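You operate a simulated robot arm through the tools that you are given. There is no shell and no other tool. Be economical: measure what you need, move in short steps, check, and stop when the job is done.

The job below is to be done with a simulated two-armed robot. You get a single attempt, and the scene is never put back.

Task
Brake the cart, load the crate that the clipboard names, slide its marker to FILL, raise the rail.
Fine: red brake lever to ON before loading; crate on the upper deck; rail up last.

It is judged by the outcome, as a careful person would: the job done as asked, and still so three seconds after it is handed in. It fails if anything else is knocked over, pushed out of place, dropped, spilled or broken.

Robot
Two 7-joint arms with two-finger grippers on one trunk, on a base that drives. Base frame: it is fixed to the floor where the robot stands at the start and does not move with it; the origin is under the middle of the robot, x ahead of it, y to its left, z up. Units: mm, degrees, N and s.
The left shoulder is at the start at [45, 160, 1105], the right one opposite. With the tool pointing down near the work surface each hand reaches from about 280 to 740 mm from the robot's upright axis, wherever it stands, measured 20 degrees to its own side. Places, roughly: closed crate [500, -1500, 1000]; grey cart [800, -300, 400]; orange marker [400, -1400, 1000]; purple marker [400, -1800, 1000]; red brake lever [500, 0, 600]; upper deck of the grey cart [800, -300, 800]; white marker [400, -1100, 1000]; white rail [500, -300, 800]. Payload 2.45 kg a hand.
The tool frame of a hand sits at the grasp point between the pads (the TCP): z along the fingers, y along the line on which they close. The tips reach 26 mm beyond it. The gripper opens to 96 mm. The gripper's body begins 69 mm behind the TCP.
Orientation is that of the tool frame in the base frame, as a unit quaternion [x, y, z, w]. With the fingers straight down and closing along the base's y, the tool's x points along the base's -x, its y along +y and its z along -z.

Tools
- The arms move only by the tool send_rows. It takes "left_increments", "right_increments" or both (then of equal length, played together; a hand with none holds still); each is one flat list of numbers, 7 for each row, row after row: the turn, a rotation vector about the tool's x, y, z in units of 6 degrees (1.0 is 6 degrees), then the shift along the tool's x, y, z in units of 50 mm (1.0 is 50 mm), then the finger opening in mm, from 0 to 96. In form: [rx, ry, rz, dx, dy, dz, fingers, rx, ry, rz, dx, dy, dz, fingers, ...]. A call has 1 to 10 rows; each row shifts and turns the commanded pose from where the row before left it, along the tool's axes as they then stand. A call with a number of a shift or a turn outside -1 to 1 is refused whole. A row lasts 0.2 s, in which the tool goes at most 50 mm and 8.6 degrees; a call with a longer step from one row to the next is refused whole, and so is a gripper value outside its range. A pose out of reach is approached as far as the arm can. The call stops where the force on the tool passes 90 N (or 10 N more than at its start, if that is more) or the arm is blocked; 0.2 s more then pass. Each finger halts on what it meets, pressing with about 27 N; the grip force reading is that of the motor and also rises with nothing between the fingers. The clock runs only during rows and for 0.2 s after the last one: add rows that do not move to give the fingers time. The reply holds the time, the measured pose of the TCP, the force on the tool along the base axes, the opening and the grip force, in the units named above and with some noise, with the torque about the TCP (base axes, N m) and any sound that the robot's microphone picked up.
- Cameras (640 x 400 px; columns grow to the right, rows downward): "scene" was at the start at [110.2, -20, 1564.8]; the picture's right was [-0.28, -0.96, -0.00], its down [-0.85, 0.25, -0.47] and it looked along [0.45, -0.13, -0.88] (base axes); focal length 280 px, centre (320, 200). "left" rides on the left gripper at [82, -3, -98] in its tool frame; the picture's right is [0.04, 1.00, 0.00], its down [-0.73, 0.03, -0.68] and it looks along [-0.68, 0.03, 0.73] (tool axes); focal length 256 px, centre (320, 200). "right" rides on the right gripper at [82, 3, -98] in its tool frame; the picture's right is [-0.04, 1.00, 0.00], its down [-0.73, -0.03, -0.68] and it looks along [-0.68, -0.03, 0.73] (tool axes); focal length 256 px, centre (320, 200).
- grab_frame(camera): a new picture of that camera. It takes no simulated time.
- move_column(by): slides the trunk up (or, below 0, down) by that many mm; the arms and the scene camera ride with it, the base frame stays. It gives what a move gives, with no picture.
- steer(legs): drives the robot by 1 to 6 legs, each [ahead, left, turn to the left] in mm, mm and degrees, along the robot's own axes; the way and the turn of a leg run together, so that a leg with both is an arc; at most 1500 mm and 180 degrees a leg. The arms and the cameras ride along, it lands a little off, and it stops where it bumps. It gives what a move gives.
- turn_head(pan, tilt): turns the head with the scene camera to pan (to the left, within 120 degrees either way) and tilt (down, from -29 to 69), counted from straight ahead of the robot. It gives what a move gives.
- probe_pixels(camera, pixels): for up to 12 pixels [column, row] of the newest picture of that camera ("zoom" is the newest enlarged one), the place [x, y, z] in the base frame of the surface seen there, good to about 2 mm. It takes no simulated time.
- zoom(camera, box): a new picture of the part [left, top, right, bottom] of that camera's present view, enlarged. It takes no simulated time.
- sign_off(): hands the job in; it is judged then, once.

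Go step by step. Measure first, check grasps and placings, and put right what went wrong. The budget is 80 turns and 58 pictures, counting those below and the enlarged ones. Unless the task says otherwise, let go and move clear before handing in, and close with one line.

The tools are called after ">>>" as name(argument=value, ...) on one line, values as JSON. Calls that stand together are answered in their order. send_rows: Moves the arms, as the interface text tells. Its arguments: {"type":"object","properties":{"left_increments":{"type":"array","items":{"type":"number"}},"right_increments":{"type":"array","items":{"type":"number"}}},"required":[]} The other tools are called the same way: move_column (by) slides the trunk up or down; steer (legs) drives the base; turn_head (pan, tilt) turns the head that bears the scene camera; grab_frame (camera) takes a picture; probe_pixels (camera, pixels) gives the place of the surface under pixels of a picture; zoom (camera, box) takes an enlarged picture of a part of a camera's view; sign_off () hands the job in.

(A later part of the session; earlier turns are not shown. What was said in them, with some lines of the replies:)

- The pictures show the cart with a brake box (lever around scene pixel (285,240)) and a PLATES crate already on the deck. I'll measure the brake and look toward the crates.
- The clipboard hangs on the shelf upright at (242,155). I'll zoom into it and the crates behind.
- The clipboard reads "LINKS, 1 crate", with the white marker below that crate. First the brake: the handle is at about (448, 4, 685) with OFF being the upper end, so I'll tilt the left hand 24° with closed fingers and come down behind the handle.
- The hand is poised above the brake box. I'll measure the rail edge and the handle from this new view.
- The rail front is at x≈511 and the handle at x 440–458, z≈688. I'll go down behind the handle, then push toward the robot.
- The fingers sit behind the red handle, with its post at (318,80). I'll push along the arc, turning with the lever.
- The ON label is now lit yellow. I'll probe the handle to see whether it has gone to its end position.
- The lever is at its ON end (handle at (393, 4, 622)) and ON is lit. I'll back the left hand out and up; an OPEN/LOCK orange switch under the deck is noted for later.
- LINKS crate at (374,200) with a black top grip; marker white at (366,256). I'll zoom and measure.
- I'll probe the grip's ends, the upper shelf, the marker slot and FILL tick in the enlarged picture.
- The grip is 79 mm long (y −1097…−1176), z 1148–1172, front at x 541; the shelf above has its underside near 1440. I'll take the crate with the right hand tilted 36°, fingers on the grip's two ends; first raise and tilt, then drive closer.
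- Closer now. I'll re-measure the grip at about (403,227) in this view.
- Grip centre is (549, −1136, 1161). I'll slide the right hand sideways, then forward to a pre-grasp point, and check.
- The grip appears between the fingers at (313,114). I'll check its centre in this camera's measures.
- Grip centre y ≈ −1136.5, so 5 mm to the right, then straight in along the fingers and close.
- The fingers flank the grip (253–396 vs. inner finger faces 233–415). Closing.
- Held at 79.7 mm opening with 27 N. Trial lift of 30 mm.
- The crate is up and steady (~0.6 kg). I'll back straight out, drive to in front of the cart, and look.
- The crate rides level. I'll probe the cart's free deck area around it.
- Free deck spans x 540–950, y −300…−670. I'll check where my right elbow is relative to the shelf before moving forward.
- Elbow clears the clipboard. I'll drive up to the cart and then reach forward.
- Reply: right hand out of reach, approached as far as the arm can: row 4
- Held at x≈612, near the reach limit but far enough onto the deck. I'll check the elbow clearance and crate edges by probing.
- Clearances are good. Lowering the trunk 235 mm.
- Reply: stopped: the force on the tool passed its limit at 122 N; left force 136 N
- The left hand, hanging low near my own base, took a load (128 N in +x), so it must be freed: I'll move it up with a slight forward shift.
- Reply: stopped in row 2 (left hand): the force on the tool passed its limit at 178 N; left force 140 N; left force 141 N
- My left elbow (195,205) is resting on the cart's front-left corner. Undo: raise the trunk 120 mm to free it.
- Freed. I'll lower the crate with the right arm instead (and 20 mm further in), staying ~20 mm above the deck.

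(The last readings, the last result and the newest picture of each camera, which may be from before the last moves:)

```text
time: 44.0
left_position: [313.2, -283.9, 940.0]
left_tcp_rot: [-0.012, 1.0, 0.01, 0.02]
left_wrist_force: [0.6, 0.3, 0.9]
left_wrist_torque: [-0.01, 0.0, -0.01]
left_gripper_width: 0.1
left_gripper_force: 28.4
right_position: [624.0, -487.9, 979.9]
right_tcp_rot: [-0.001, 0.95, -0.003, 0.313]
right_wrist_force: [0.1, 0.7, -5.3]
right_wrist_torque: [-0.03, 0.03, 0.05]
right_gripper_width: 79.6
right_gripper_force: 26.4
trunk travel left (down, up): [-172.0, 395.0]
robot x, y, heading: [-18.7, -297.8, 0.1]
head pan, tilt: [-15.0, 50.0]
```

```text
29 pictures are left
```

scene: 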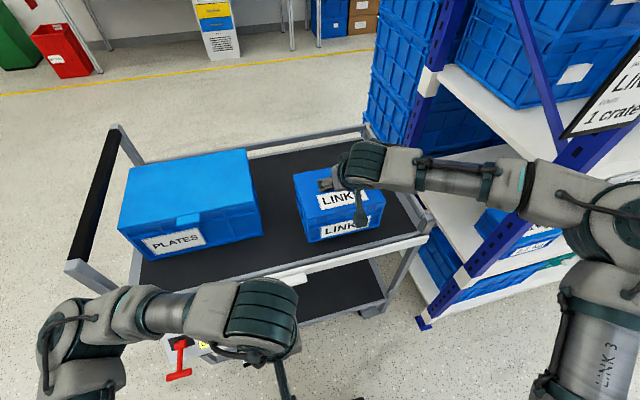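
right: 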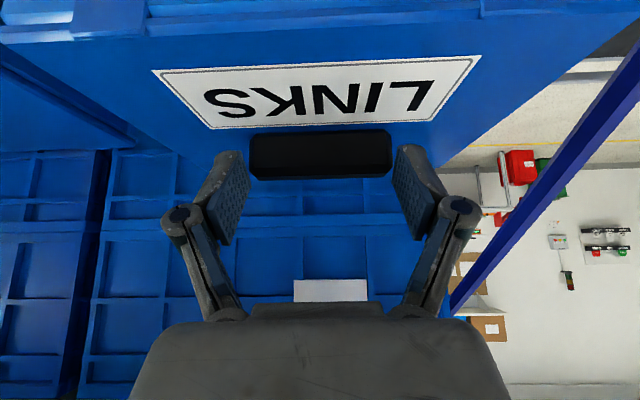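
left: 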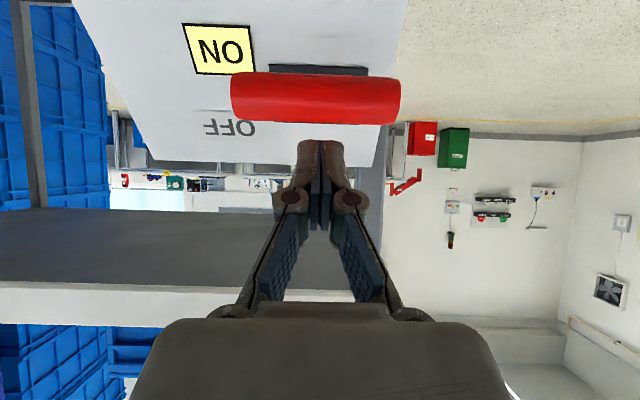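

About 24 mm above the deck. Lowering gently until the weight is taken, and checking cart position by probes.

>>> send_rows(right_increments=[0, 0, 0, 0.1, 0, 0.137, 60, 0, 0, 0, 0.1, 0, 0.137, 60, 0, 0, 0, 0.04, 0, 0.055, 60, 0, 0, 0, 0.024, 0, 0.033, 60, 0, 0, 0, 0, 0, 0, 60])

>>> probe_pixels(camera="scene", pixels=[[290, 276], [292, 281], [150, 240], [262, 215], [270, 240], [320, 265], [400, 242], [425, 220], [330, 262]])

```text
time: 45.2
left_position: [313.0, -282.7, 939.2]
left_tcp_rot: [-0.011, 1.0, 0.01, 0.021]
left_wrist_force: [0.9, -0.4, -0.4]
left_wrist_torque: [0.01, 0.02, -0.01]
left_gripper_width: 0.0
left_gripper_force: 27.8
right_position: [625.7, -488.4, 955.8]
right_tcp_rot: [-0.001, 0.949, -0.003, 0.314]
right_wrist_force: [-0.5, 0.5, -4.8]
right_wrist_torque: [0.01, 0.05, -0.01]
right_gripper_width: 79.7
right_gripper_force: 27.0
trunk travel left (down, up): [-172.0, 395.0]
robot x, y, heading: [-20.5, -301.1, -0.3]
head pan, tilt: [-15.0, 50.0]
```

```text
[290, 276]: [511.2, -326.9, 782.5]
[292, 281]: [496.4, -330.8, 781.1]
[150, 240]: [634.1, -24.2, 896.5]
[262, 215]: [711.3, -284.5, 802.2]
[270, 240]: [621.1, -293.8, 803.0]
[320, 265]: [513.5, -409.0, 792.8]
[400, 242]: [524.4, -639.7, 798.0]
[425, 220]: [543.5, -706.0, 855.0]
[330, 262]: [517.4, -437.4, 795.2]
```

Not yet in contact; the cart hasn't shifted. Lower a few more millimetres.

>>> send_rows(right_increments=[0, 0, 0, 0.024, 0, 0.033, 60, 0, 0, 0, 0.024, 0, 0.033, 60, 0, 0, 0, 0, 0, 0, 60])

>>> zoom(camera="scene", box=[260, 140, 440, 280])

```text
time: 46.0
left_position: [313.4, -284.4, 940.6]
left_tcp_rot: [-0.011, 1.0, 0.009, 0.021]
left_wrist_force: [-0.5, 0.0, 0.4]
left_wrist_torque: [-0.01, -0.02, 0.01]
left_gripper_width: 0.1
left_gripper_force: 28.5
right_position: [625.0, -487.8, 952.2]
right_tcp_rot: [-0.002, 0.95, -0.002, 0.313]
right_wrist_force: [0.3, -0.1, -3.1]
right_wrist_torque: [0.07, 0.15, -0.02]
right_gripper_width: 80.0
right_gripper_force: 26.9
trunk travel left (down, up): [-172.0, 395.0]
robot x, y, heading: [-18.6, -301.3, 0.1]
head pan, tilt: [-15.0, 50.0]
```

```text
2.86 times, centred on (350, 210) of scene
```

zoom: 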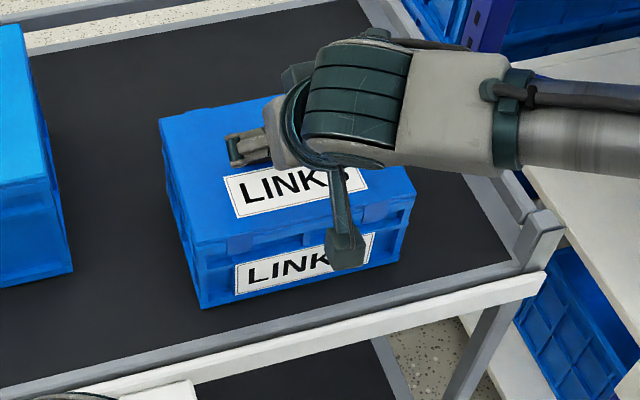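

Weight is being taken (−3.1 N). Two millimetres more, then open slowly.

>>> send_rows(right_increments=[0, 0, 0, 0.024, 0, 0.033, 60, 0, 0, 0, 0.012, 0, 0.017, 60, 0, 0, 0, 0, 0, 0, 60])

```text
time: 46.8
left_position: [312.2, -283.5, 940.0]
left_tcp_rot: [-0.01, 1.0, 0.009, 0.022]
left_wrist_force: [-0.4, -0.4, 0.3]
left_wrist_torque: [0.0, -0.04, 0.04]
left_gripper_width: 0.0
left_gripper_force: 28.7
right_position: [625.0, -487.8, 951.8]
right_tcp_rot: [-0.002, 0.949, -0.003, 0.316]
right_wrist_force: [3.5, -4.3, 13.1]
right_wrist_torque: [-0.14, 0.29, 0.0]
right_gripper_width: 79.8
right_gripper_force: 26.6
trunk travel left (down, up): [-172.0, 395.0]
robot x, y, heading: [-16.9, -300.4, 0.2]
head pan, tilt: [-15.0, 50.0]
```

The crate is firmly on the deck (+13 N). Open, then withdraw along the tool axis and up.

>>> send_rows(right_increments=[0, 0, 0, 0, 0, 0, 96, 0, 0, 0, 0, 0, 0, 96, 0, 0, 0, 0, 0, -0.3, 96, 0, 0, 0, 0, 0, -0.6, 96, 0, 0, 0, -0.3, 0, -0.8, 96, 0, 0, 0, -0.5, 0, -0.8, 96, 0, 0, 0, -0.5, 0, -0.8, 96, 0, 0, 0, -0.3, 0, -0.9, 96, 0, 0, 0, 0, 0, -0.9, 96, 0, 0, 0, 0, 0, -0.9, 96])

>>> grab_frame(camera="scene")

```text
time: 49.0
left_position: [312.8, -282.8, 940.1]
left_tcp_rot: [-0.012, 1.0, 0.008, 0.021]
left_wrist_force: [0.6, -0.5, 1.0]
left_wrist_torque: [0.0, 0.0, 0.03]
left_gripper_width: 0.1
left_gripper_force: 28.5
right_position: [511.2, -482.7, 1239.5]
right_tcp_rot: [-0.002, 0.95, -0.004, 0.313]
right_wrist_force: [-0.5, -0.3, 0.7]
right_wrist_torque: [-0.01, -0.02, 0.0]
right_gripper_width: 96.2
right_gripper_force: 0.1
trunk travel left (down, up): [-172.0, 395.0]
robot x, y, heading: [-19.7, -300.9, 0.3]
head pan, tilt: [-15.0, 50.0]
```

```text
27 pictures are left
```

scene: 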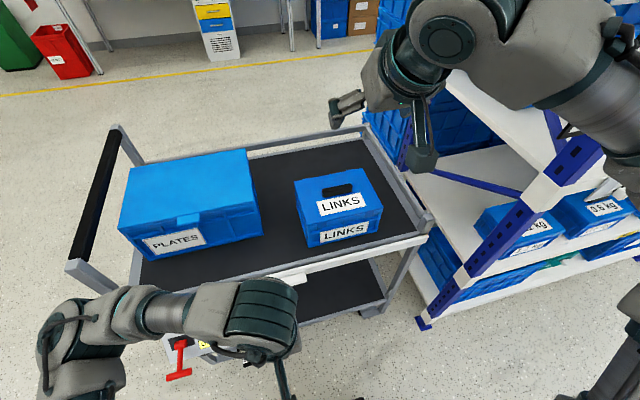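

LINKS stands on the upper deck. The arm hides the clipboard, so I'll back off straight and check it.

>>> steer(legs=[[-250, 0, 0]])

>>> turn_head(pan=-45, tilt=35)

>>> grab_frame(camera="scene")

```text
time: 50.9
left_position: [60.3, -284.4, 940.0]
left_tcp_rot: [-0.012, 1.0, 0.009, 0.021]
left_wrist_force: [-0.4, 0.4, -0.6]
left_wrist_torque: [0.01, 0.03, 0.0]
left_gripper_width: 0.3
left_gripper_force: 29.0
right_position: [260.1, -483.1, 1239.5]
right_tcp_rot: [-0.003, 0.949, -0.003, 0.315]
right_wrist_force: [-0.1, -0.1, 0.5]
right_wrist_torque: [-0.02, -0.03, 0.03]
right_gripper_width: 96.0
right_gripper_force: 0.0
trunk travel left (down, up): [-172.0, 395.0]
robot x, y, heading: [-270.1, -299.7, -0.1]
head pan, tilt: [-15.0, 50.0]
```

```text
time: 51.8
left_position: [57.0, -285.0, 941.8]
left_tcp_rot: [-0.012, 1.0, 0.008, 0.022]
left_wrist_force: [-0.2, 0.2, -0.6]
left_wrist_torque: [0.01, -0.02, -0.01]
left_gripper_width: 0.2
left_gripper_force: 28.4
right_position: [256.5, -481.9, 1242.1]
right_tcp_rot: [-0.003, 0.949, -0.003, 0.316]
right_wrist_force: [0.5, 0.0, -1.0]
right_wrist_torque: [-0.02, 0.01, 0.02]
right_gripper_width: 96.2
right_gripper_force: 0.0
trunk travel left (down, up): [-172.0, 395.0]
robot x, y, heading: [-272.0, -301.7, 0.6]
head pan, tilt: [-45.0, 35.0]
```

```text
26 pictures are left
```

scene: 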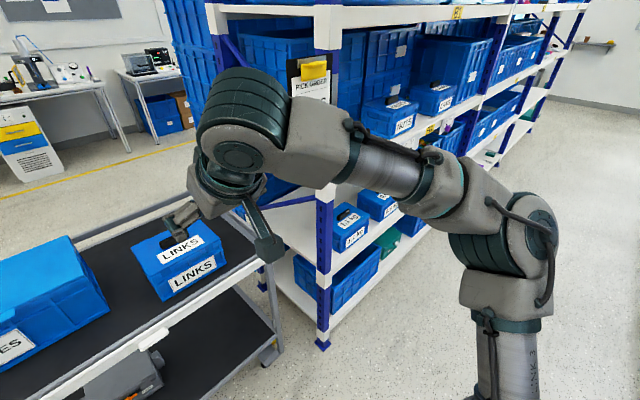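

Clipboard intact and crate placed. Next the white marker: tilt the right hand to 60°, narrow the fingers, and drive to the shelf.

>>> send_rows(right_increments=[0, -1, 0, 0, 0, 0, 50, 0, -1, 0, 0, 0, 0, 50, 0, -1, 0, 0, 0, 0, 50, 0, -1, 0, 0, 0, 0, 50])

>>> steer(legs=[[0, -629, -0.6], [110, 0, 0]])

>>> turn_head(pan=-10, tilt=35)

>>> grab_frame(camera="scene")

```text
time: 52.8
left_position: [56.9, -284.1, 941.1]
left_tcp_rot: [-0.01, 1.0, 0.009, 0.022]
left_wrist_force: [-0.2, 0.4, -0.3]
left_wrist_torque: [-0.02, 0.0, 0.04]
left_gripper_width: 0.0
left_gripper_force: 28.3
right_position: [254.5, -483.8, 1240.5]
right_tcp_rot: [-0.002, 0.862, -0.003, 0.506]
right_wrist_force: [-1.0, 0.5, -0.1]
right_wrist_torque: [0.01, 0.01, -0.01]
right_gripper_width: 50.0
right_gripper_force: 0.1
trunk travel left (down, up): [-172.0, 395.0]
robot x, y, heading: [-270.3, -303.7, 0.1]
head pan, tilt: [-45.0, 35.0]
```

```text
time: 57.1
left_position: [163.4, -912.9, 941.5]
left_tcp_rot: [0.0, 1.0, 0.008, 0.023]
left_wrist_force: [0.8, 0.2, -0.4]
left_wrist_torque: [-0.02, 0.03, 0.02]
left_gripper_width: 0.0
left_gripper_force: 28.7
right_position: [356.9, -1116.6, 1241.3]
right_tcp_rot: [0.006, 0.863, -0.01, 0.506]
right_wrist_force: [1.5, 0.9, -0.2]
right_wrist_torque: [-0.02, 0.03, -0.02]
right_gripper_width: 50.1
right_gripper_force: 0.0
trunk travel left (down, up): [-172.0, 395.0]
robot x, y, heading: [-163.1, -923.0, -1.1]
head pan, tilt: [-45.0, 35.0]
```

```text
time: 58.1
left_position: [161.6, -907.3, 942.0]
left_tcp_rot: [-0.001, 1.0, 0.006, 0.024]
left_wrist_force: [0.8, -0.1, 0.4]
left_wrist_torque: [-0.03, 0.04, -0.01]
left_gripper_width: 0.2
left_gripper_force: 28.3
right_position: [352.8, -1111.8, 1243.7]
right_tcp_rot: [0.005, 0.862, -0.012, 0.507]
right_wrist_force: [-0.1, 0.6, -0.7]
right_wrist_torque: [0.01, 0.01, -0.02]
right_gripper_width: 50.0
right_gripper_force: 0.1
trunk travel left (down, up): [-172.0, 395.0]
robot x, y, heading: [-164.8, -923.0, -1.1]
head pan, tilt: [-10.0, 35.0]
```

```text
25 pictures are left
```

scene: 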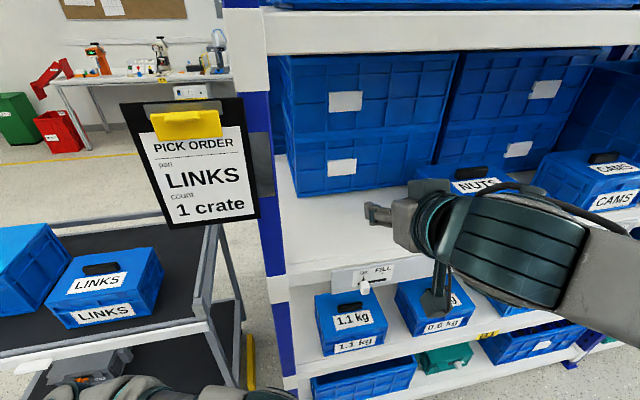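

The marker and its scale are visible at (364,287). Zoom to measure.

>>> zoom(camera="scene", box=[325, 250, 425, 310])

```text
6.40 times, centred on (375, 280) of scene
```

zoom: 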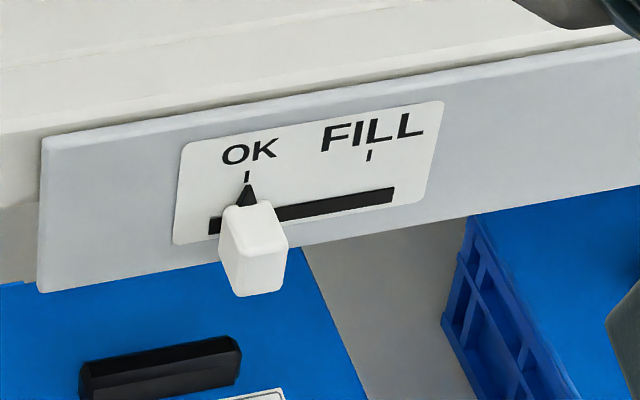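

>>> probe_pixels(camera="zoom", pixels=[[247, 176], [247, 195], [369, 156], [212, 226], [392, 194], [255, 235], [230, 225], [252, 275], [285, 250], [235, 290], [245, 207], [300, 150]])

```text
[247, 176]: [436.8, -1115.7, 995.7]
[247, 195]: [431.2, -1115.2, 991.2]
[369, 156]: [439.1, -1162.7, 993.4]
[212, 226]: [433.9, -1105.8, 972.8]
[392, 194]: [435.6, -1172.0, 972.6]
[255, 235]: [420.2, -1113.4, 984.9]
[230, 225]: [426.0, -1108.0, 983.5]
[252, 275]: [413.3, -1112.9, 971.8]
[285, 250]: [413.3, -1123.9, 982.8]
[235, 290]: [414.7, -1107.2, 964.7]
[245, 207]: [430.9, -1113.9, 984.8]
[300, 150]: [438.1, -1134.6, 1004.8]
```

Marker: x 413–432, y −1107…−1124, z 965–985; the FILL tick is at y −1162.7. Lower the hand in front of it with fingers 50 mm open.

>>> send_rows(right_increments=[0, 0, 0, 0.766, 0, 0.4425, 50, 0, 0, 0, 0.766, 0, 0.4425, 50, 0, 0, 0, 0.766, 0, 0.4425, 50, 0, 0, 0, 0.766, 0, 0.4425, 50, 0, 0, 0, 0.766, 0, 0.4425, 50, 0, 0, 0, 0.766, 0, 0.4425, 50, 0, 0, 0, 0, 0, 0, 50])

>>> grab_frame(camera="right")

```text
time: 59.7
left_position: [159.4, -911.8, 943.6]
left_tcp_rot: [0.0, 1.0, 0.009, 0.026]
left_wrist_force: [-0.3, 0.4, 0.3]
left_wrist_torque: [0.0, -0.04, 0.0]
left_gripper_width: 0.0
left_gripper_force: 28.5
right_position: [357.1, -1119.1, 978.2]
right_tcp_rot: [0.005, 0.862, -0.009, 0.507]
right_wrist_force: [0.2, -0.2, 0.1]
right_wrist_torque: [0.04, -0.01, 0.02]
right_gripper_width: 50.0
right_gripper_force: 0.0
trunk travel left (down, up): [-172.0, 395.0]
robot x, y, heading: [-163.3, -925.3, -1.0]
head pan, tilt: [-10.0, 35.0]
```

```text
23 pictures are left
```

right: 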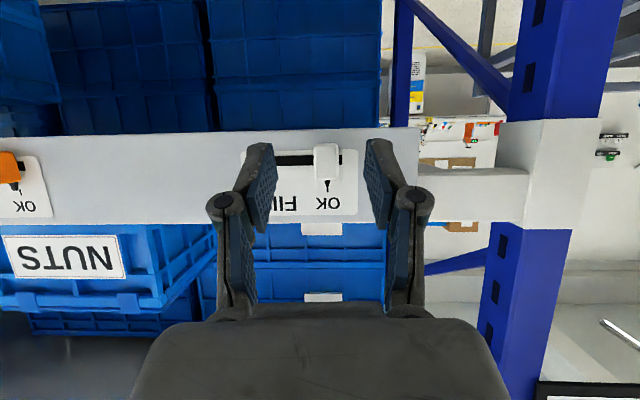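

The marker sits between the fingers (col 326). Forward 43 mm, then close.

>>> send_rows(right_increments=[0, 0, 0, -0.143, 0.02, 0.248, 50, 0, 0, 0, -0.143, 0.02, 0.248, 50, 0, 0, 0, -0.143, 0.02, 0.248, 50, 0, 0, 0, 0, 0, 0, 24, 0, 0, 0, 0, 0, 0, 14, 0, 0, 0, 0, 0, 0, 14])

>>> grab_frame(camera="right")

```text
time: 61.1
left_position: [161.2, -912.3, 943.1]
left_tcp_rot: [0.0, 1.0, 0.008, 0.024]
left_wrist_force: [0.3, 0.1, 0.2]
left_wrist_torque: [-0.04, -0.04, -0.01]
left_gripper_width: 0.0
left_gripper_force: 28.6
right_position: [400.0, -1115.8, 977.6]
right_tcp_rot: [0.006, 0.862, -0.01, 0.507]
right_wrist_force: [1.6, 0.9, -1.3]
right_wrist_torque: [-0.11, -0.05, 0.24]
right_gripper_width: 17.2
right_gripper_force: 42.6
trunk travel left (down, up): [-172.0, 395.0]
robot x, y, heading: [-167.4, -924.8, -1.0]
head pan, tilt: [-10.0, 35.0]
```

```text
22 pictures are left
```

right: 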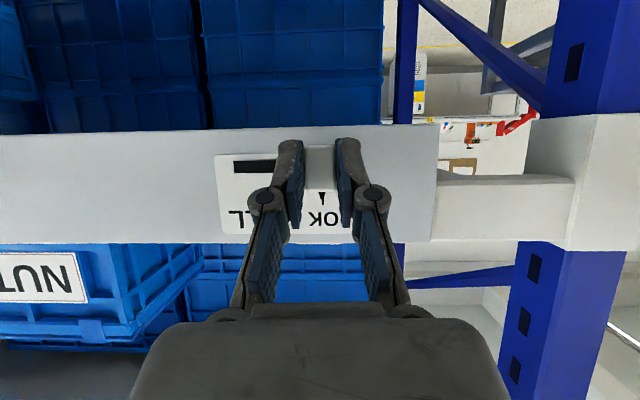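

Marker gripped (17 mm). Slide 47 mm toward −y.

>>> send_rows(right_increments=[0, 0, 0, 0, -0.157, 0, 14, 0, 0, 0, 0, -0.157, 0, 14, 0, 0, 0, 0, -0.157, 0, 14, 0, 0, 0, 0, -0.157, 0, 14, 0, 0, 0, 0, -0.157, 0, 14, 0, 0, 0, 0, -0.157, 0, 14, 0, 0, 0, 0, 0, 0, 14])

>>> zoom(camera="right", box=[200, 100, 440, 250])

```text
time: 62.7
left_position: [162.4, -910.0, 942.6]
left_tcp_rot: [0.001, 1.0, 0.007, 0.024]
left_wrist_force: [-0.9, 0.7, -0.4]
left_wrist_torque: [0.0, 0.01, 0.01]
left_gripper_width: 0.0
left_gripper_force: 28.5
right_position: [400.3, -1160.5, 979.0]
right_tcp_rot: [0.005, 0.862, -0.01, 0.507]
right_wrist_force: [15.8, 4.3, 0.4]
right_wrist_torque: [-0.04, -0.72, 0.28]
right_gripper_width: 17.4
right_gripper_force: 42.7
trunk travel left (down, up): [-172.0, 395.0]
robot x, y, heading: [-162.9, -922.9, -1.2]
head pan, tilt: [-10.0, 35.0]
```

```text
2.67 times, centred on (320, 175) of right
```

zoom: 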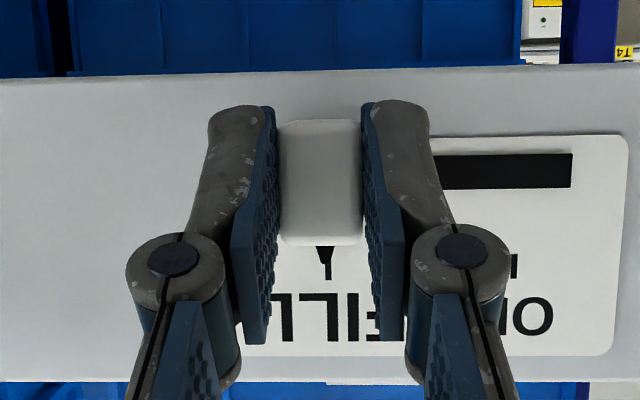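

The pointer meets the FILL tick (≈(326,262)). Release and back out.

>>> send_rows(right_increments=[0, 0, 0, 0, 0, 0, 30, 0, 0, 0, 0, 0, 0, 45, 0, 0, 0, 0.143, 0, -0.248, 45, 0, 0, 0, 0.25, 0, -0.433, 45, 0, 0, 0, 0.4, 0, -0.69, 45, 0, 0, 0, 0.4, 0, -0.69, 45])

>>> zoom(camera="right", box=[160, 80, 480, 280])

```text
time: 64.1
left_position: [160.5, -913.0, 942.4]
left_tcp_rot: [0.0, 1.0, 0.008, 0.025]
left_wrist_force: [0.7, 0.0, 0.2]
left_wrist_torque: [0.02, 0.0, -0.02]
left_gripper_width: 0.1
left_gripper_force: 28.3
right_position: [324.5, -1161.1, 994.6]
right_tcp_rot: [0.006, 0.862, -0.01, 0.507]
right_wrist_force: [0.0, -0.4, -0.7]
right_wrist_torque: [0.04, 0.01, -0.01]
right_gripper_width: 44.8
right_gripper_force: 0.1
right hand out of reach, approached as far as the arm can: row 5, 6
trunk travel left (down, up): [-172.0, 395.0]
robot x, y, heading: [-166.6, -924.0, -1.4]
head pan, tilt: [-10.0, 35.0]
```

```text
2.00 times, centred on (320, 180) of right
```

zoom: 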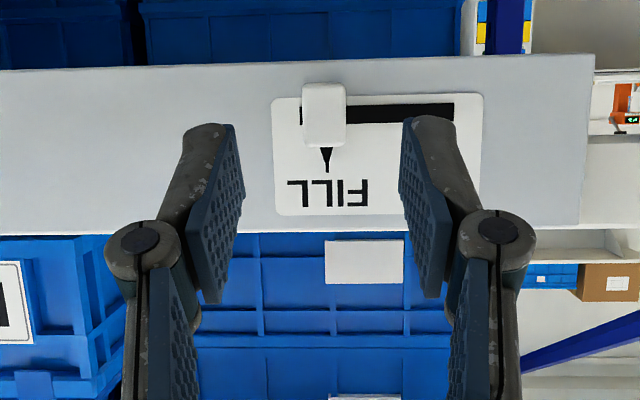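

The marker points at FILL. Now the rail: drive back in front of the cart and inspect it.

>>> steer(legs=[[-150, 0, 1.4], [0, 780, 0]])

>>> turn_head(pan=-10, tilt=38)

>>> grab_frame(camera="scene")

```text
time: 69.3
left_position: [5.3, -119.9, 942.0]
left_tcp_rot: [-0.013, 1.0, 0.008, 0.025]
left_wrist_force: [0.5, 0.4, -0.5]
left_wrist_torque: [0.02, -0.03, -0.01]
left_gripper_width: 0.0
left_gripper_force: 28.3
right_position: [175.3, -364.5, 995.6]
right_tcp_rot: [-0.005, 0.862, -0.003, 0.507]
right_wrist_force: [0.3, -0.4, -0.2]
right_wrist_torque: [-0.01, -0.03, -0.02]
right_gripper_width: 44.7
right_gripper_force: 0.1
trunk travel left (down, up): [-172.0, 395.0]
robot x, y, heading: [-321.3, -143.1, 0.2]
head pan, tilt: [-10.0, 35.0]
```

```text
time: 69.9
left_position: [1.3, -117.7, 944.0]
left_tcp_rot: [-0.013, 1.0, 0.007, 0.026]
left_wrist_force: [-0.3, -1.0, -0.8]
left_wrist_torque: [0.0, 0.02, 0.02]
left_gripper_width: 0.0
left_gripper_force: 28.3
right_position: [172.2, -362.2, 995.8]
right_tcp_rot: [-0.006, 0.861, -0.003, 0.509]
right_wrist_force: [0.7, 0.2, 0.0]
right_wrist_torque: [0.02, -0.04, -0.03]
right_gripper_width: 45.0
right_gripper_force: 0.0
trunk travel left (down, up): [-172.0, 395.0]
robot x, y, heading: [-316.3, -139.3, 0.3]
head pan, tilt: [-10.0, 38.0]
```

```text
19 pictures are left
```

scene: 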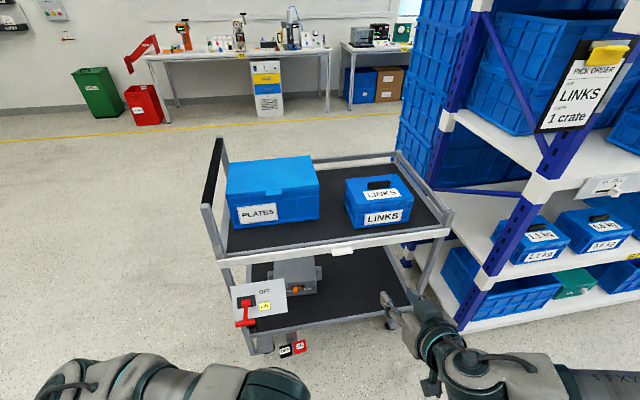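

>>> zoom(camera="scene", box=[195, 130, 465, 340])

>>> zoom(camera="scene", box=[300, 190, 460, 280])

```text
1.90 times, centred on (330, 235) of scene
```

zoom: 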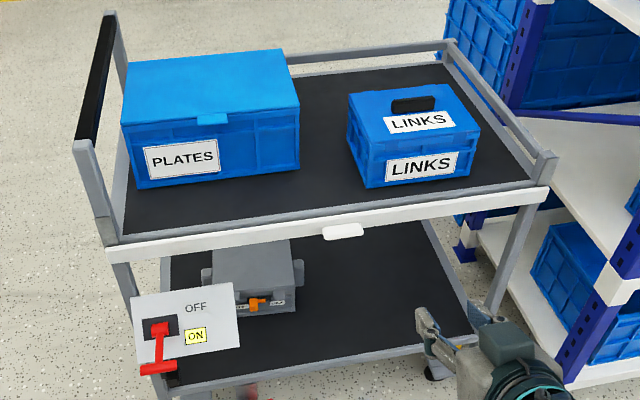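

```text
4.00 times, centred on (380, 235) of scene
```

zoom: 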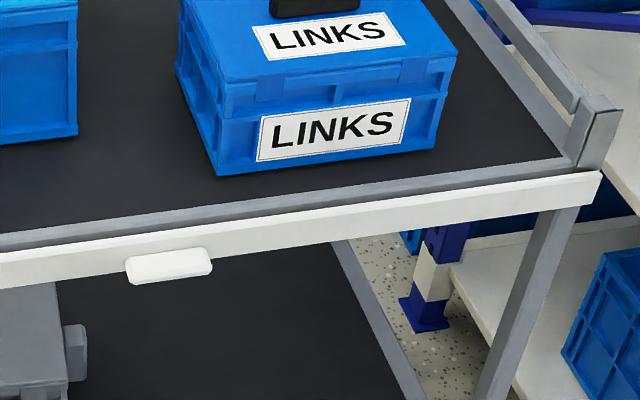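

The rail slides on the cart's front posts; its white tab is at zoom (170,265). Measure the tab.

>>> probe_pixels(camera="zoom", pixels=[[130, 265], [208, 262], [170, 255], [170, 268], [170, 280], [170, 250], [100, 265], [100, 280], [580, 195], [590, 125], [590, 110], [565, 160]])

```text
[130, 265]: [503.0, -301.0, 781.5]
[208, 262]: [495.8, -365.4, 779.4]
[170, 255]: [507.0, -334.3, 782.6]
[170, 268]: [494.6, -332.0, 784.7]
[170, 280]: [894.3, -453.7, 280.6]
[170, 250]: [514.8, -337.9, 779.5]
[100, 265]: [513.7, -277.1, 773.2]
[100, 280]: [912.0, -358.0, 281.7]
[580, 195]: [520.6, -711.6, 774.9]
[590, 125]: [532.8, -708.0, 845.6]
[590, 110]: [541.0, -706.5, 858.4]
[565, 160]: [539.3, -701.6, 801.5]
```

Tab spans y −297…−368, x 491–511, top z ≈ 784. I'll drive up, then bring the right hand in front of it, fingers wide.

>>> steer(legs=[[230, -8, -0.3]])

>>> send_rows(right_increments=[0, 0, 0, 0.6, 0.13, 0.4, 96, 0, 0, 0, 0.6, 0.13, 0.4, 96, 0, 0, 0, 0.6, 0.13, 0.4, 96, 0, 0, 0, 0.6, 0.13, 0.4, 96, 0, 0, 0, 0.6, 0.13, 0.4, 96, 0, 0, 0, 0, 0, 0, 96])

>>> grab_frame(camera="right")

```text
time: 71.7
left_position: [233.2, -127.8, 943.7]
left_tcp_rot: [-0.011, 1.0, 0.007, 0.024]
left_wrist_force: [-0.7, 1.0, 1.1]
left_wrist_torque: [0.0, 0.04, -0.01]
left_gripper_width: 0.0
left_gripper_force: 28.9
right_position: [404.4, -371.8, 996.8]
right_tcp_rot: [-0.005, 0.861, -0.004, 0.508]
right_wrist_force: [0.9, 0.3, 0.4]
right_wrist_torque: [-0.04, 0.0, 0.01]
right_gripper_width: 44.9
right_gripper_force: 0.1
trunk travel left (down, up): [-172.0, 395.0]
robot x, y, heading: [-89.5, -144.5, 0.1]
head pan, tilt: [-10.0, 38.0]
```

```text
time: 73.1
left_position: [229.9, -127.0, 944.2]
left_tcp_rot: [-0.012, 1.0, 0.006, 0.028]
left_wrist_force: [-0.1, -0.1, -0.4]
left_wrist_torque: [-0.01, -0.04, 0.01]
left_gripper_width: 0.2
left_gripper_force: 28.9
right_position: [431.7, -341.9, 825.9]
right_tcp_rot: [-0.004, 0.859, -0.004, 0.511]
right_wrist_force: [0.0, 0.2, 0.5]
right_wrist_torque: [-0.01, 0.0, 0.02]
right_gripper_width: 95.9
right_gripper_force: 0.0
right hand out of reach, approached as far as the arm can: row 1, 2
trunk travel left (down, up): [-172.0, 395.0]
robot x, y, heading: [-89.1, -145.4, -0.1]
head pan, tilt: [-10.0, 38.0]
```

```text
16 pictures are left
```

right: 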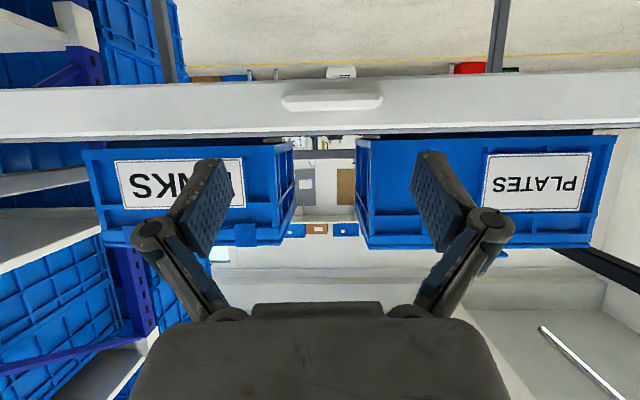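

The tab shows at (333,100). Probe it from here.

>>> probe_pixels(camera="right", pixels=[[286, 102], [380, 100], [333, 96], [333, 108], [333, 103], [333, 85], [333, 125]])

```text
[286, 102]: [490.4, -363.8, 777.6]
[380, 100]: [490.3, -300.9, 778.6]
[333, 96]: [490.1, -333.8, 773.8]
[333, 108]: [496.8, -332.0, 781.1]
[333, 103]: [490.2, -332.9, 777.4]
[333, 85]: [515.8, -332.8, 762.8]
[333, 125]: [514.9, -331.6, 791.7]
```

Tab centre (502, −332, 777). Move to it and close on its ends.

>>> send_rows(right_increments=[0, 0, 0, 0.34, 0.1, 0.29, 96, 0, 0, 0, 0.34, 0.1, 0.29, 96, 0, 0, 0, -0.14, 0, 0.243, 96, 0, 0, 0, -0.14, 0, 0.243, 96, 0, 0, 0, -0.14, 0, 0.243, 96, 0, 0, 0, 0, 0, 0, 96])

>>> grab_frame(camera="right")

```text
time: 74.5
left_position: [230.9, -128.3, 944.6]
left_tcp_rot: [-0.011, 1.0, 0.007, 0.029]
left_wrist_force: [-0.5, -0.6, 0.0]
left_wrist_torque: [-0.01, 0.01, -0.01]
left_gripper_width: 0.0
left_gripper_force: 28.4
right_position: [485.0, -331.3, 780.8]
right_tcp_rot: [-0.003, 0.86, -0.005, 0.51]
right_wrist_force: [0.4, 0.7, 0.1]
right_wrist_torque: [-0.01, -0.02, -0.02]
right_gripper_width: 96.2
right_gripper_force: 0.1
trunk travel left (down, up): [-172.0, 395.0]
robot x, y, heading: [-91.2, -145.9, -0.1]
head pan, tilt: [-10.0, 38.0]
```

```text
15 pictures are left
```

right: 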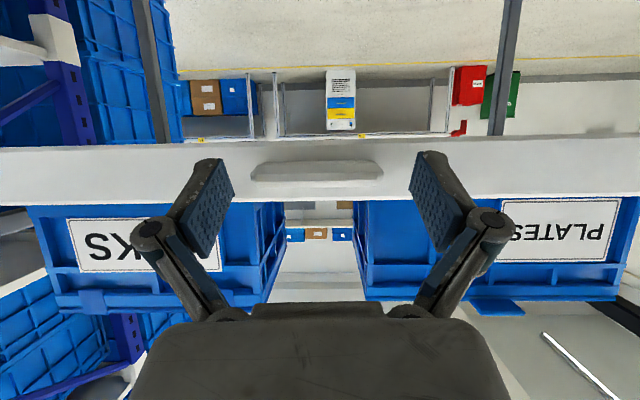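

Aligned around the tab. Close, then lift in small steps.

>>> send_rows(right_increments=[0, 0, 0, 0, 0, 0, 60, 0, 0, 0, 0, 0, 0, 50, 0, 0, 0, 0, 0, 0, 50, 0, 0, 0, -0.173, 0, -0.1, 50, 0, 0, 0, -0.173, 0, -0.1, 50, 0, 0, 0, 0, 0, 0, 50])

>>> grab_frame(camera="right")

```text
time: 75.9
left_position: [231.2, -129.5, 945.1]
left_tcp_rot: [-0.012, 1.0, 0.008, 0.027]
left_wrist_force: [1.0, -0.2, -0.2]
left_wrist_torque: [0.01, 0.0, 0.0]
left_gripper_width: 0.1
left_gripper_force: 28.9
right_position: [483.8, -332.1, 797.5]
right_tcp_rot: [-0.003, 0.861, -0.005, 0.509]
right_wrist_force: [1.6, -13.5, -4.0]
right_wrist_torque: [-0.07, 1.38, 0.37]
right_gripper_width: 69.6
right_gripper_force: 45.4
trunk travel left (down, up): [-172.0, 395.0]
robot x, y, heading: [-87.4, -148.8, -0.3]
head pan, tilt: [-10.0, 38.0]
```

```text
14 pictures are left
```

right: 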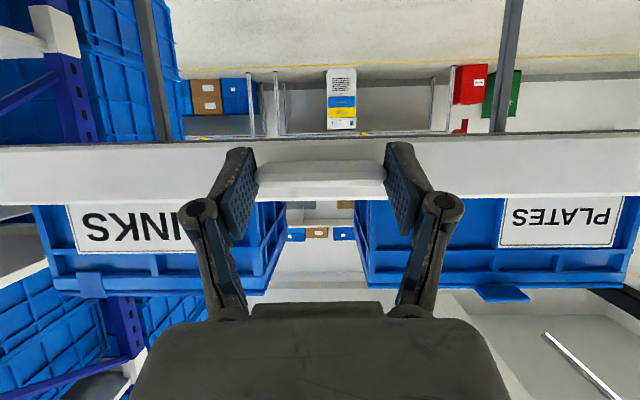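

The tab is moving with the hand. Continue lifting.

>>> send_rows(right_increments=[0, 0, 0, -0.173, 0, -0.1, 50, 0, 0, 0, -0.173, 0, -0.1, 50, 0, 0, 0, -0.173, 0, -0.1, 50, 0, 0, 0, 0, 0, 0, 50])

>>> grab_frame(camera="scene")

```text
time: 76.9
left_position: [231.5, -128.5, 944.9]
left_tcp_rot: [-0.012, 1.0, 0.009, 0.027]
left_wrist_force: [-0.6, 0.0, 0.8]
left_wrist_torque: [-0.01, 0.0, 0.02]
left_gripper_width: 0.0
left_gripper_force: 28.5
right_position: [484.8, -333.6, 828.8]
right_tcp_rot: [-0.002, 0.86, -0.005, 0.51]
right_wrist_force: [6.3, -17.1, -2.9]
right_wrist_torque: [-0.27, 1.05, -0.35]
right_gripper_width: 69.6
right_gripper_force: 45.4
trunk travel left (down, up): [-172.0, 395.0]
robot x, y, heading: [-87.9, -151.2, -0.1]
head pan, tilt: [-10.0, 38.0]
```

```text
13 pictures are left
```

scene: 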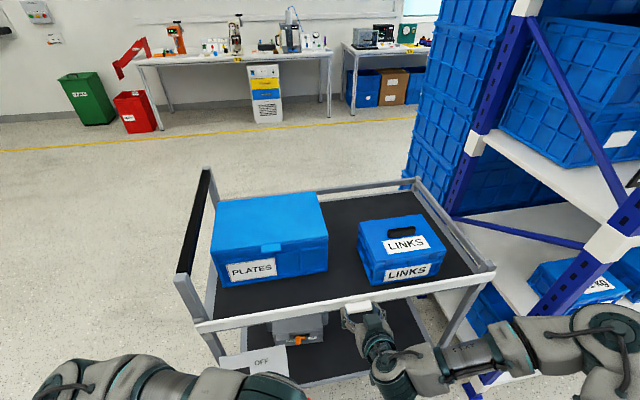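

The rail is rising level with the hand. Continue up, watching the force.

>>> send_rows(right_increments=[0, 0, 0, -0.173, 0, -0.1, 50, 0, 0, 0, -0.173, 0, -0.1, 50, 0, 0, 0, -0.173, 0, -0.1, 50, 0, 0, 0, 0, 0, 0, 50])

>>> grab_frame(camera="scene")

```text
time: 77.9
left_position: [234.3, -129.7, 942.3]
left_tcp_rot: [-0.01, 1.0, 0.009, 0.026]
left_wrist_force: [-0.7, 0.2, 0.3]
left_wrist_torque: [0.03, 0.01, -0.02]
left_gripper_width: 0.0
left_gripper_force: 28.7
right_position: [484.1, -332.4, 853.8]
right_tcp_rot: [-0.003, 0.864, -0.006, 0.503]
right_wrist_force: [8.4, -15.1, -38.7]
right_wrist_torque: [0.28, 0.31, -0.09]
right_gripper_width: 69.6
right_gripper_force: 44.9
trunk travel left (down, up): [-172.0, 395.0]
robot x, y, heading: [-88.3, -147.3, -0.0]
head pan, tilt: [-10.0, 38.0]
```

```text
12 pictures are left
```

scene: 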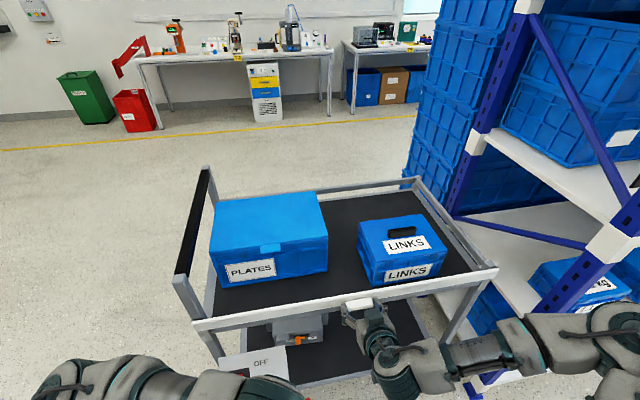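

Force −39 N at z≈854 suggests the end stop. Check rail height along its length.

>>> zoom(camera="scene", box=[165, 230, 505, 400])

>>> probe_pixels(camera="scene", pixels=[[205, 324], [205, 319], [490, 269], [490, 273], [300, 306], [430, 284], [358, 302], [430, 280], [494, 263]])

```text
1.88 times, centred on (335, 315) of scene
```

zoom: 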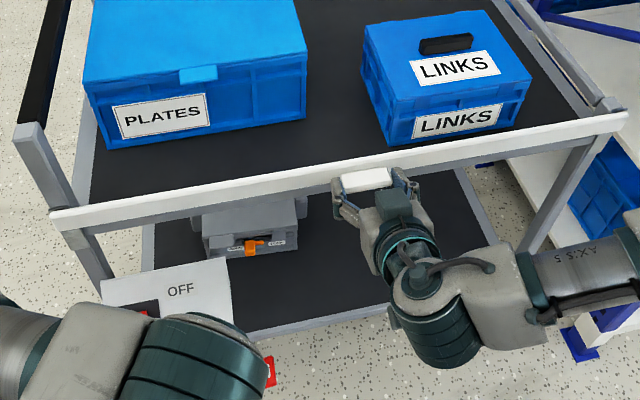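

```text
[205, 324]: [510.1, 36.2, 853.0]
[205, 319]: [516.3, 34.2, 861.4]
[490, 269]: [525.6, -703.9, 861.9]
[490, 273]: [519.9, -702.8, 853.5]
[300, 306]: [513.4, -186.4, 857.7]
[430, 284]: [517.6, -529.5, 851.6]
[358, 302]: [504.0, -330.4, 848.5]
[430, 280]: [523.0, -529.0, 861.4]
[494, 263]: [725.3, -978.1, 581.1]
```

The rail is level at its top (z≈862, flush with the posts). Release and watch whether it stays.

>>> send_rows(right_increments=[0, 0, 0, 0, 0, 0, 75, 0, 0, 0, 0, 0, 0, 90, 0, 0, 0, 0, 0, 0, 96, 0, 0, 0, 0, 0, 0, 96])

>>> zoom(camera="scene", box=[165, 230, 505, 400])

>>> probe_pixels(camera="scene", pixels=[[205, 324], [490, 273], [300, 306], [430, 284], [358, 302]])

```text
time: 78.9
left_position: [231.5, -128.7, 944.8]
left_tcp_rot: [-0.012, 1.0, 0.008, 0.027]
left_wrist_force: [-0.4, 0.4, -0.7]
left_wrist_torque: [0.03, -0.02, 0.0]
left_gripper_width: 0.1
left_gripper_force: 28.5
right_position: [481.8, -330.1, 859.5]
right_tcp_rot: [-0.004, 0.86, -0.004, 0.51]
right_wrist_force: [-0.2, -0.3, 0.2]
right_wrist_torque: [-0.01, -0.02, -0.03]
right_gripper_width: 96.0
right_gripper_force: 0.1
trunk travel left (down, up): [-172.0, 395.0]
robot x, y, heading: [-86.7, -148.1, 0.2]
head pan, tilt: [-10.0, 38.0]
```

```text
1.88 times, centred on (335, 315) of scene
```

zoom: 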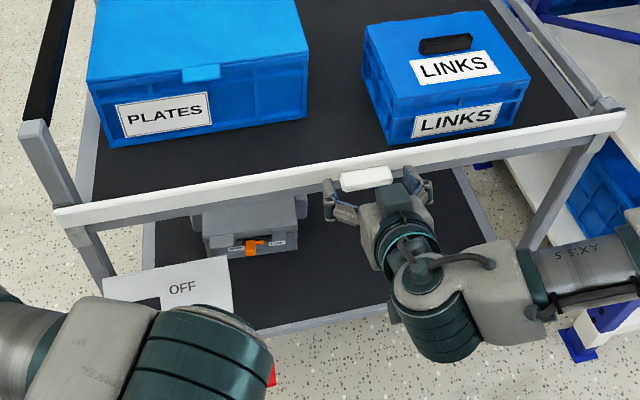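

```text
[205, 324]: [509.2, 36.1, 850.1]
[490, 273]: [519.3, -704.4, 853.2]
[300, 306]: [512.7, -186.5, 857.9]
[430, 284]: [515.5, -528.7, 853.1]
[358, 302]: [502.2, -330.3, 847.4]
```

The rail stays up after release. Back straight away and verify everything.

>>> steer(legs=[[-250, 0, 0]])

>>> turn_head(pan=-12, tilt=34)

>>> grab_frame(camera="scene")

>>> zoom(camera="scene", box=[190, 150, 450, 350])

```text
time: 80.7
left_position: [-20.1, -126.6, 944.5]
left_tcp_rot: [-0.013, 0.999, 0.007, 0.028]
left_wrist_force: [-0.5, 0.0, 0.3]
left_wrist_torque: [-0.01, 0.01, 0.03]
left_gripper_width: 0.0
left_gripper_force: 29.1
right_position: [231.0, -327.2, 860.0]
right_tcp_rot: [-0.005, 0.86, -0.004, 0.51]
right_wrist_force: [-0.6, -0.3, 0.4]
right_wrist_torque: [0.01, -0.02, -0.01]
right_gripper_width: 96.1
right_gripper_force: 0.1
trunk travel left (down, up): [-172.0, 395.0]
robot x, y, heading: [-342.6, -146.0, 0.2]
head pan, tilt: [-10.0, 38.0]
```

```text
time: 81.4
left_position: [-23.7, -126.3, 946.5]
left_tcp_rot: [-0.012, 0.999, 0.008, 0.03]
left_wrist_force: [0.7, -0.1, -0.4]
left_wrist_torque: [0.02, 0.02, 0.02]
left_gripper_width: 0.0
left_gripper_force: 28.4
right_position: [227.8, -327.6, 862.9]
right_tcp_rot: [-0.004, 0.859, -0.005, 0.512]
right_wrist_force: [0.2, 0.3, 0.1]
right_wrist_torque: [0.01, -0.02, -0.04]
right_gripper_width: 96.0
right_gripper_force: 0.0
trunk travel left (down, up): [-172.0, 395.0]
robot x, y, heading: [-341.8, -149.3, 0.1]
head pan, tilt: [-12.0, 34.0]
```

```text
9 pictures are left
```

scene: 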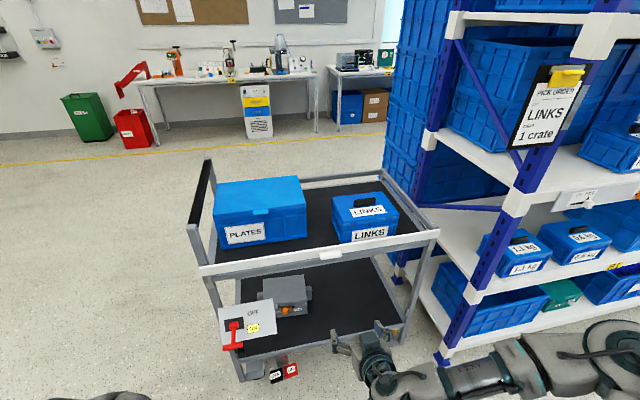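

```text
2.00 times, centred on (320, 250) of scene
```

zoom: 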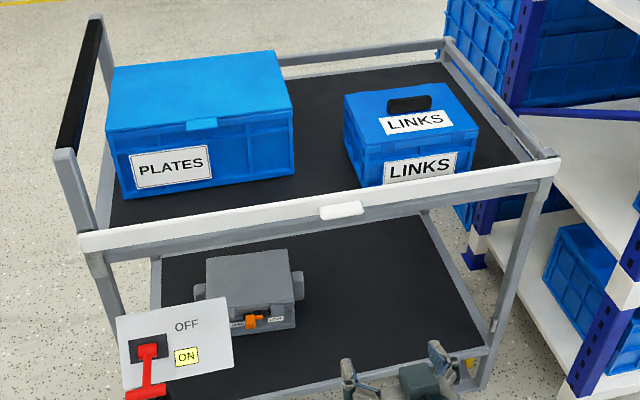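

Every goal shows in this view: the rail is up and holding, the brake is ON and lit, LINKS is on the upper deck, and the marker was last seen at FILL. Nothing else has moved and both hands are clear, so I'm handing in.

>>> sign_off()

```text
The job is handed in.
```

The brake is ON, the LINKS crate is on the upper deck, its marker is at FILL, and the rail was raised last and stayed up when I let go. While I was lowering the crate, my left elbow pressed on the cart's front-left corner; I raised it off, and afterwards saw no sign that the cart or PLATES crate had moved.
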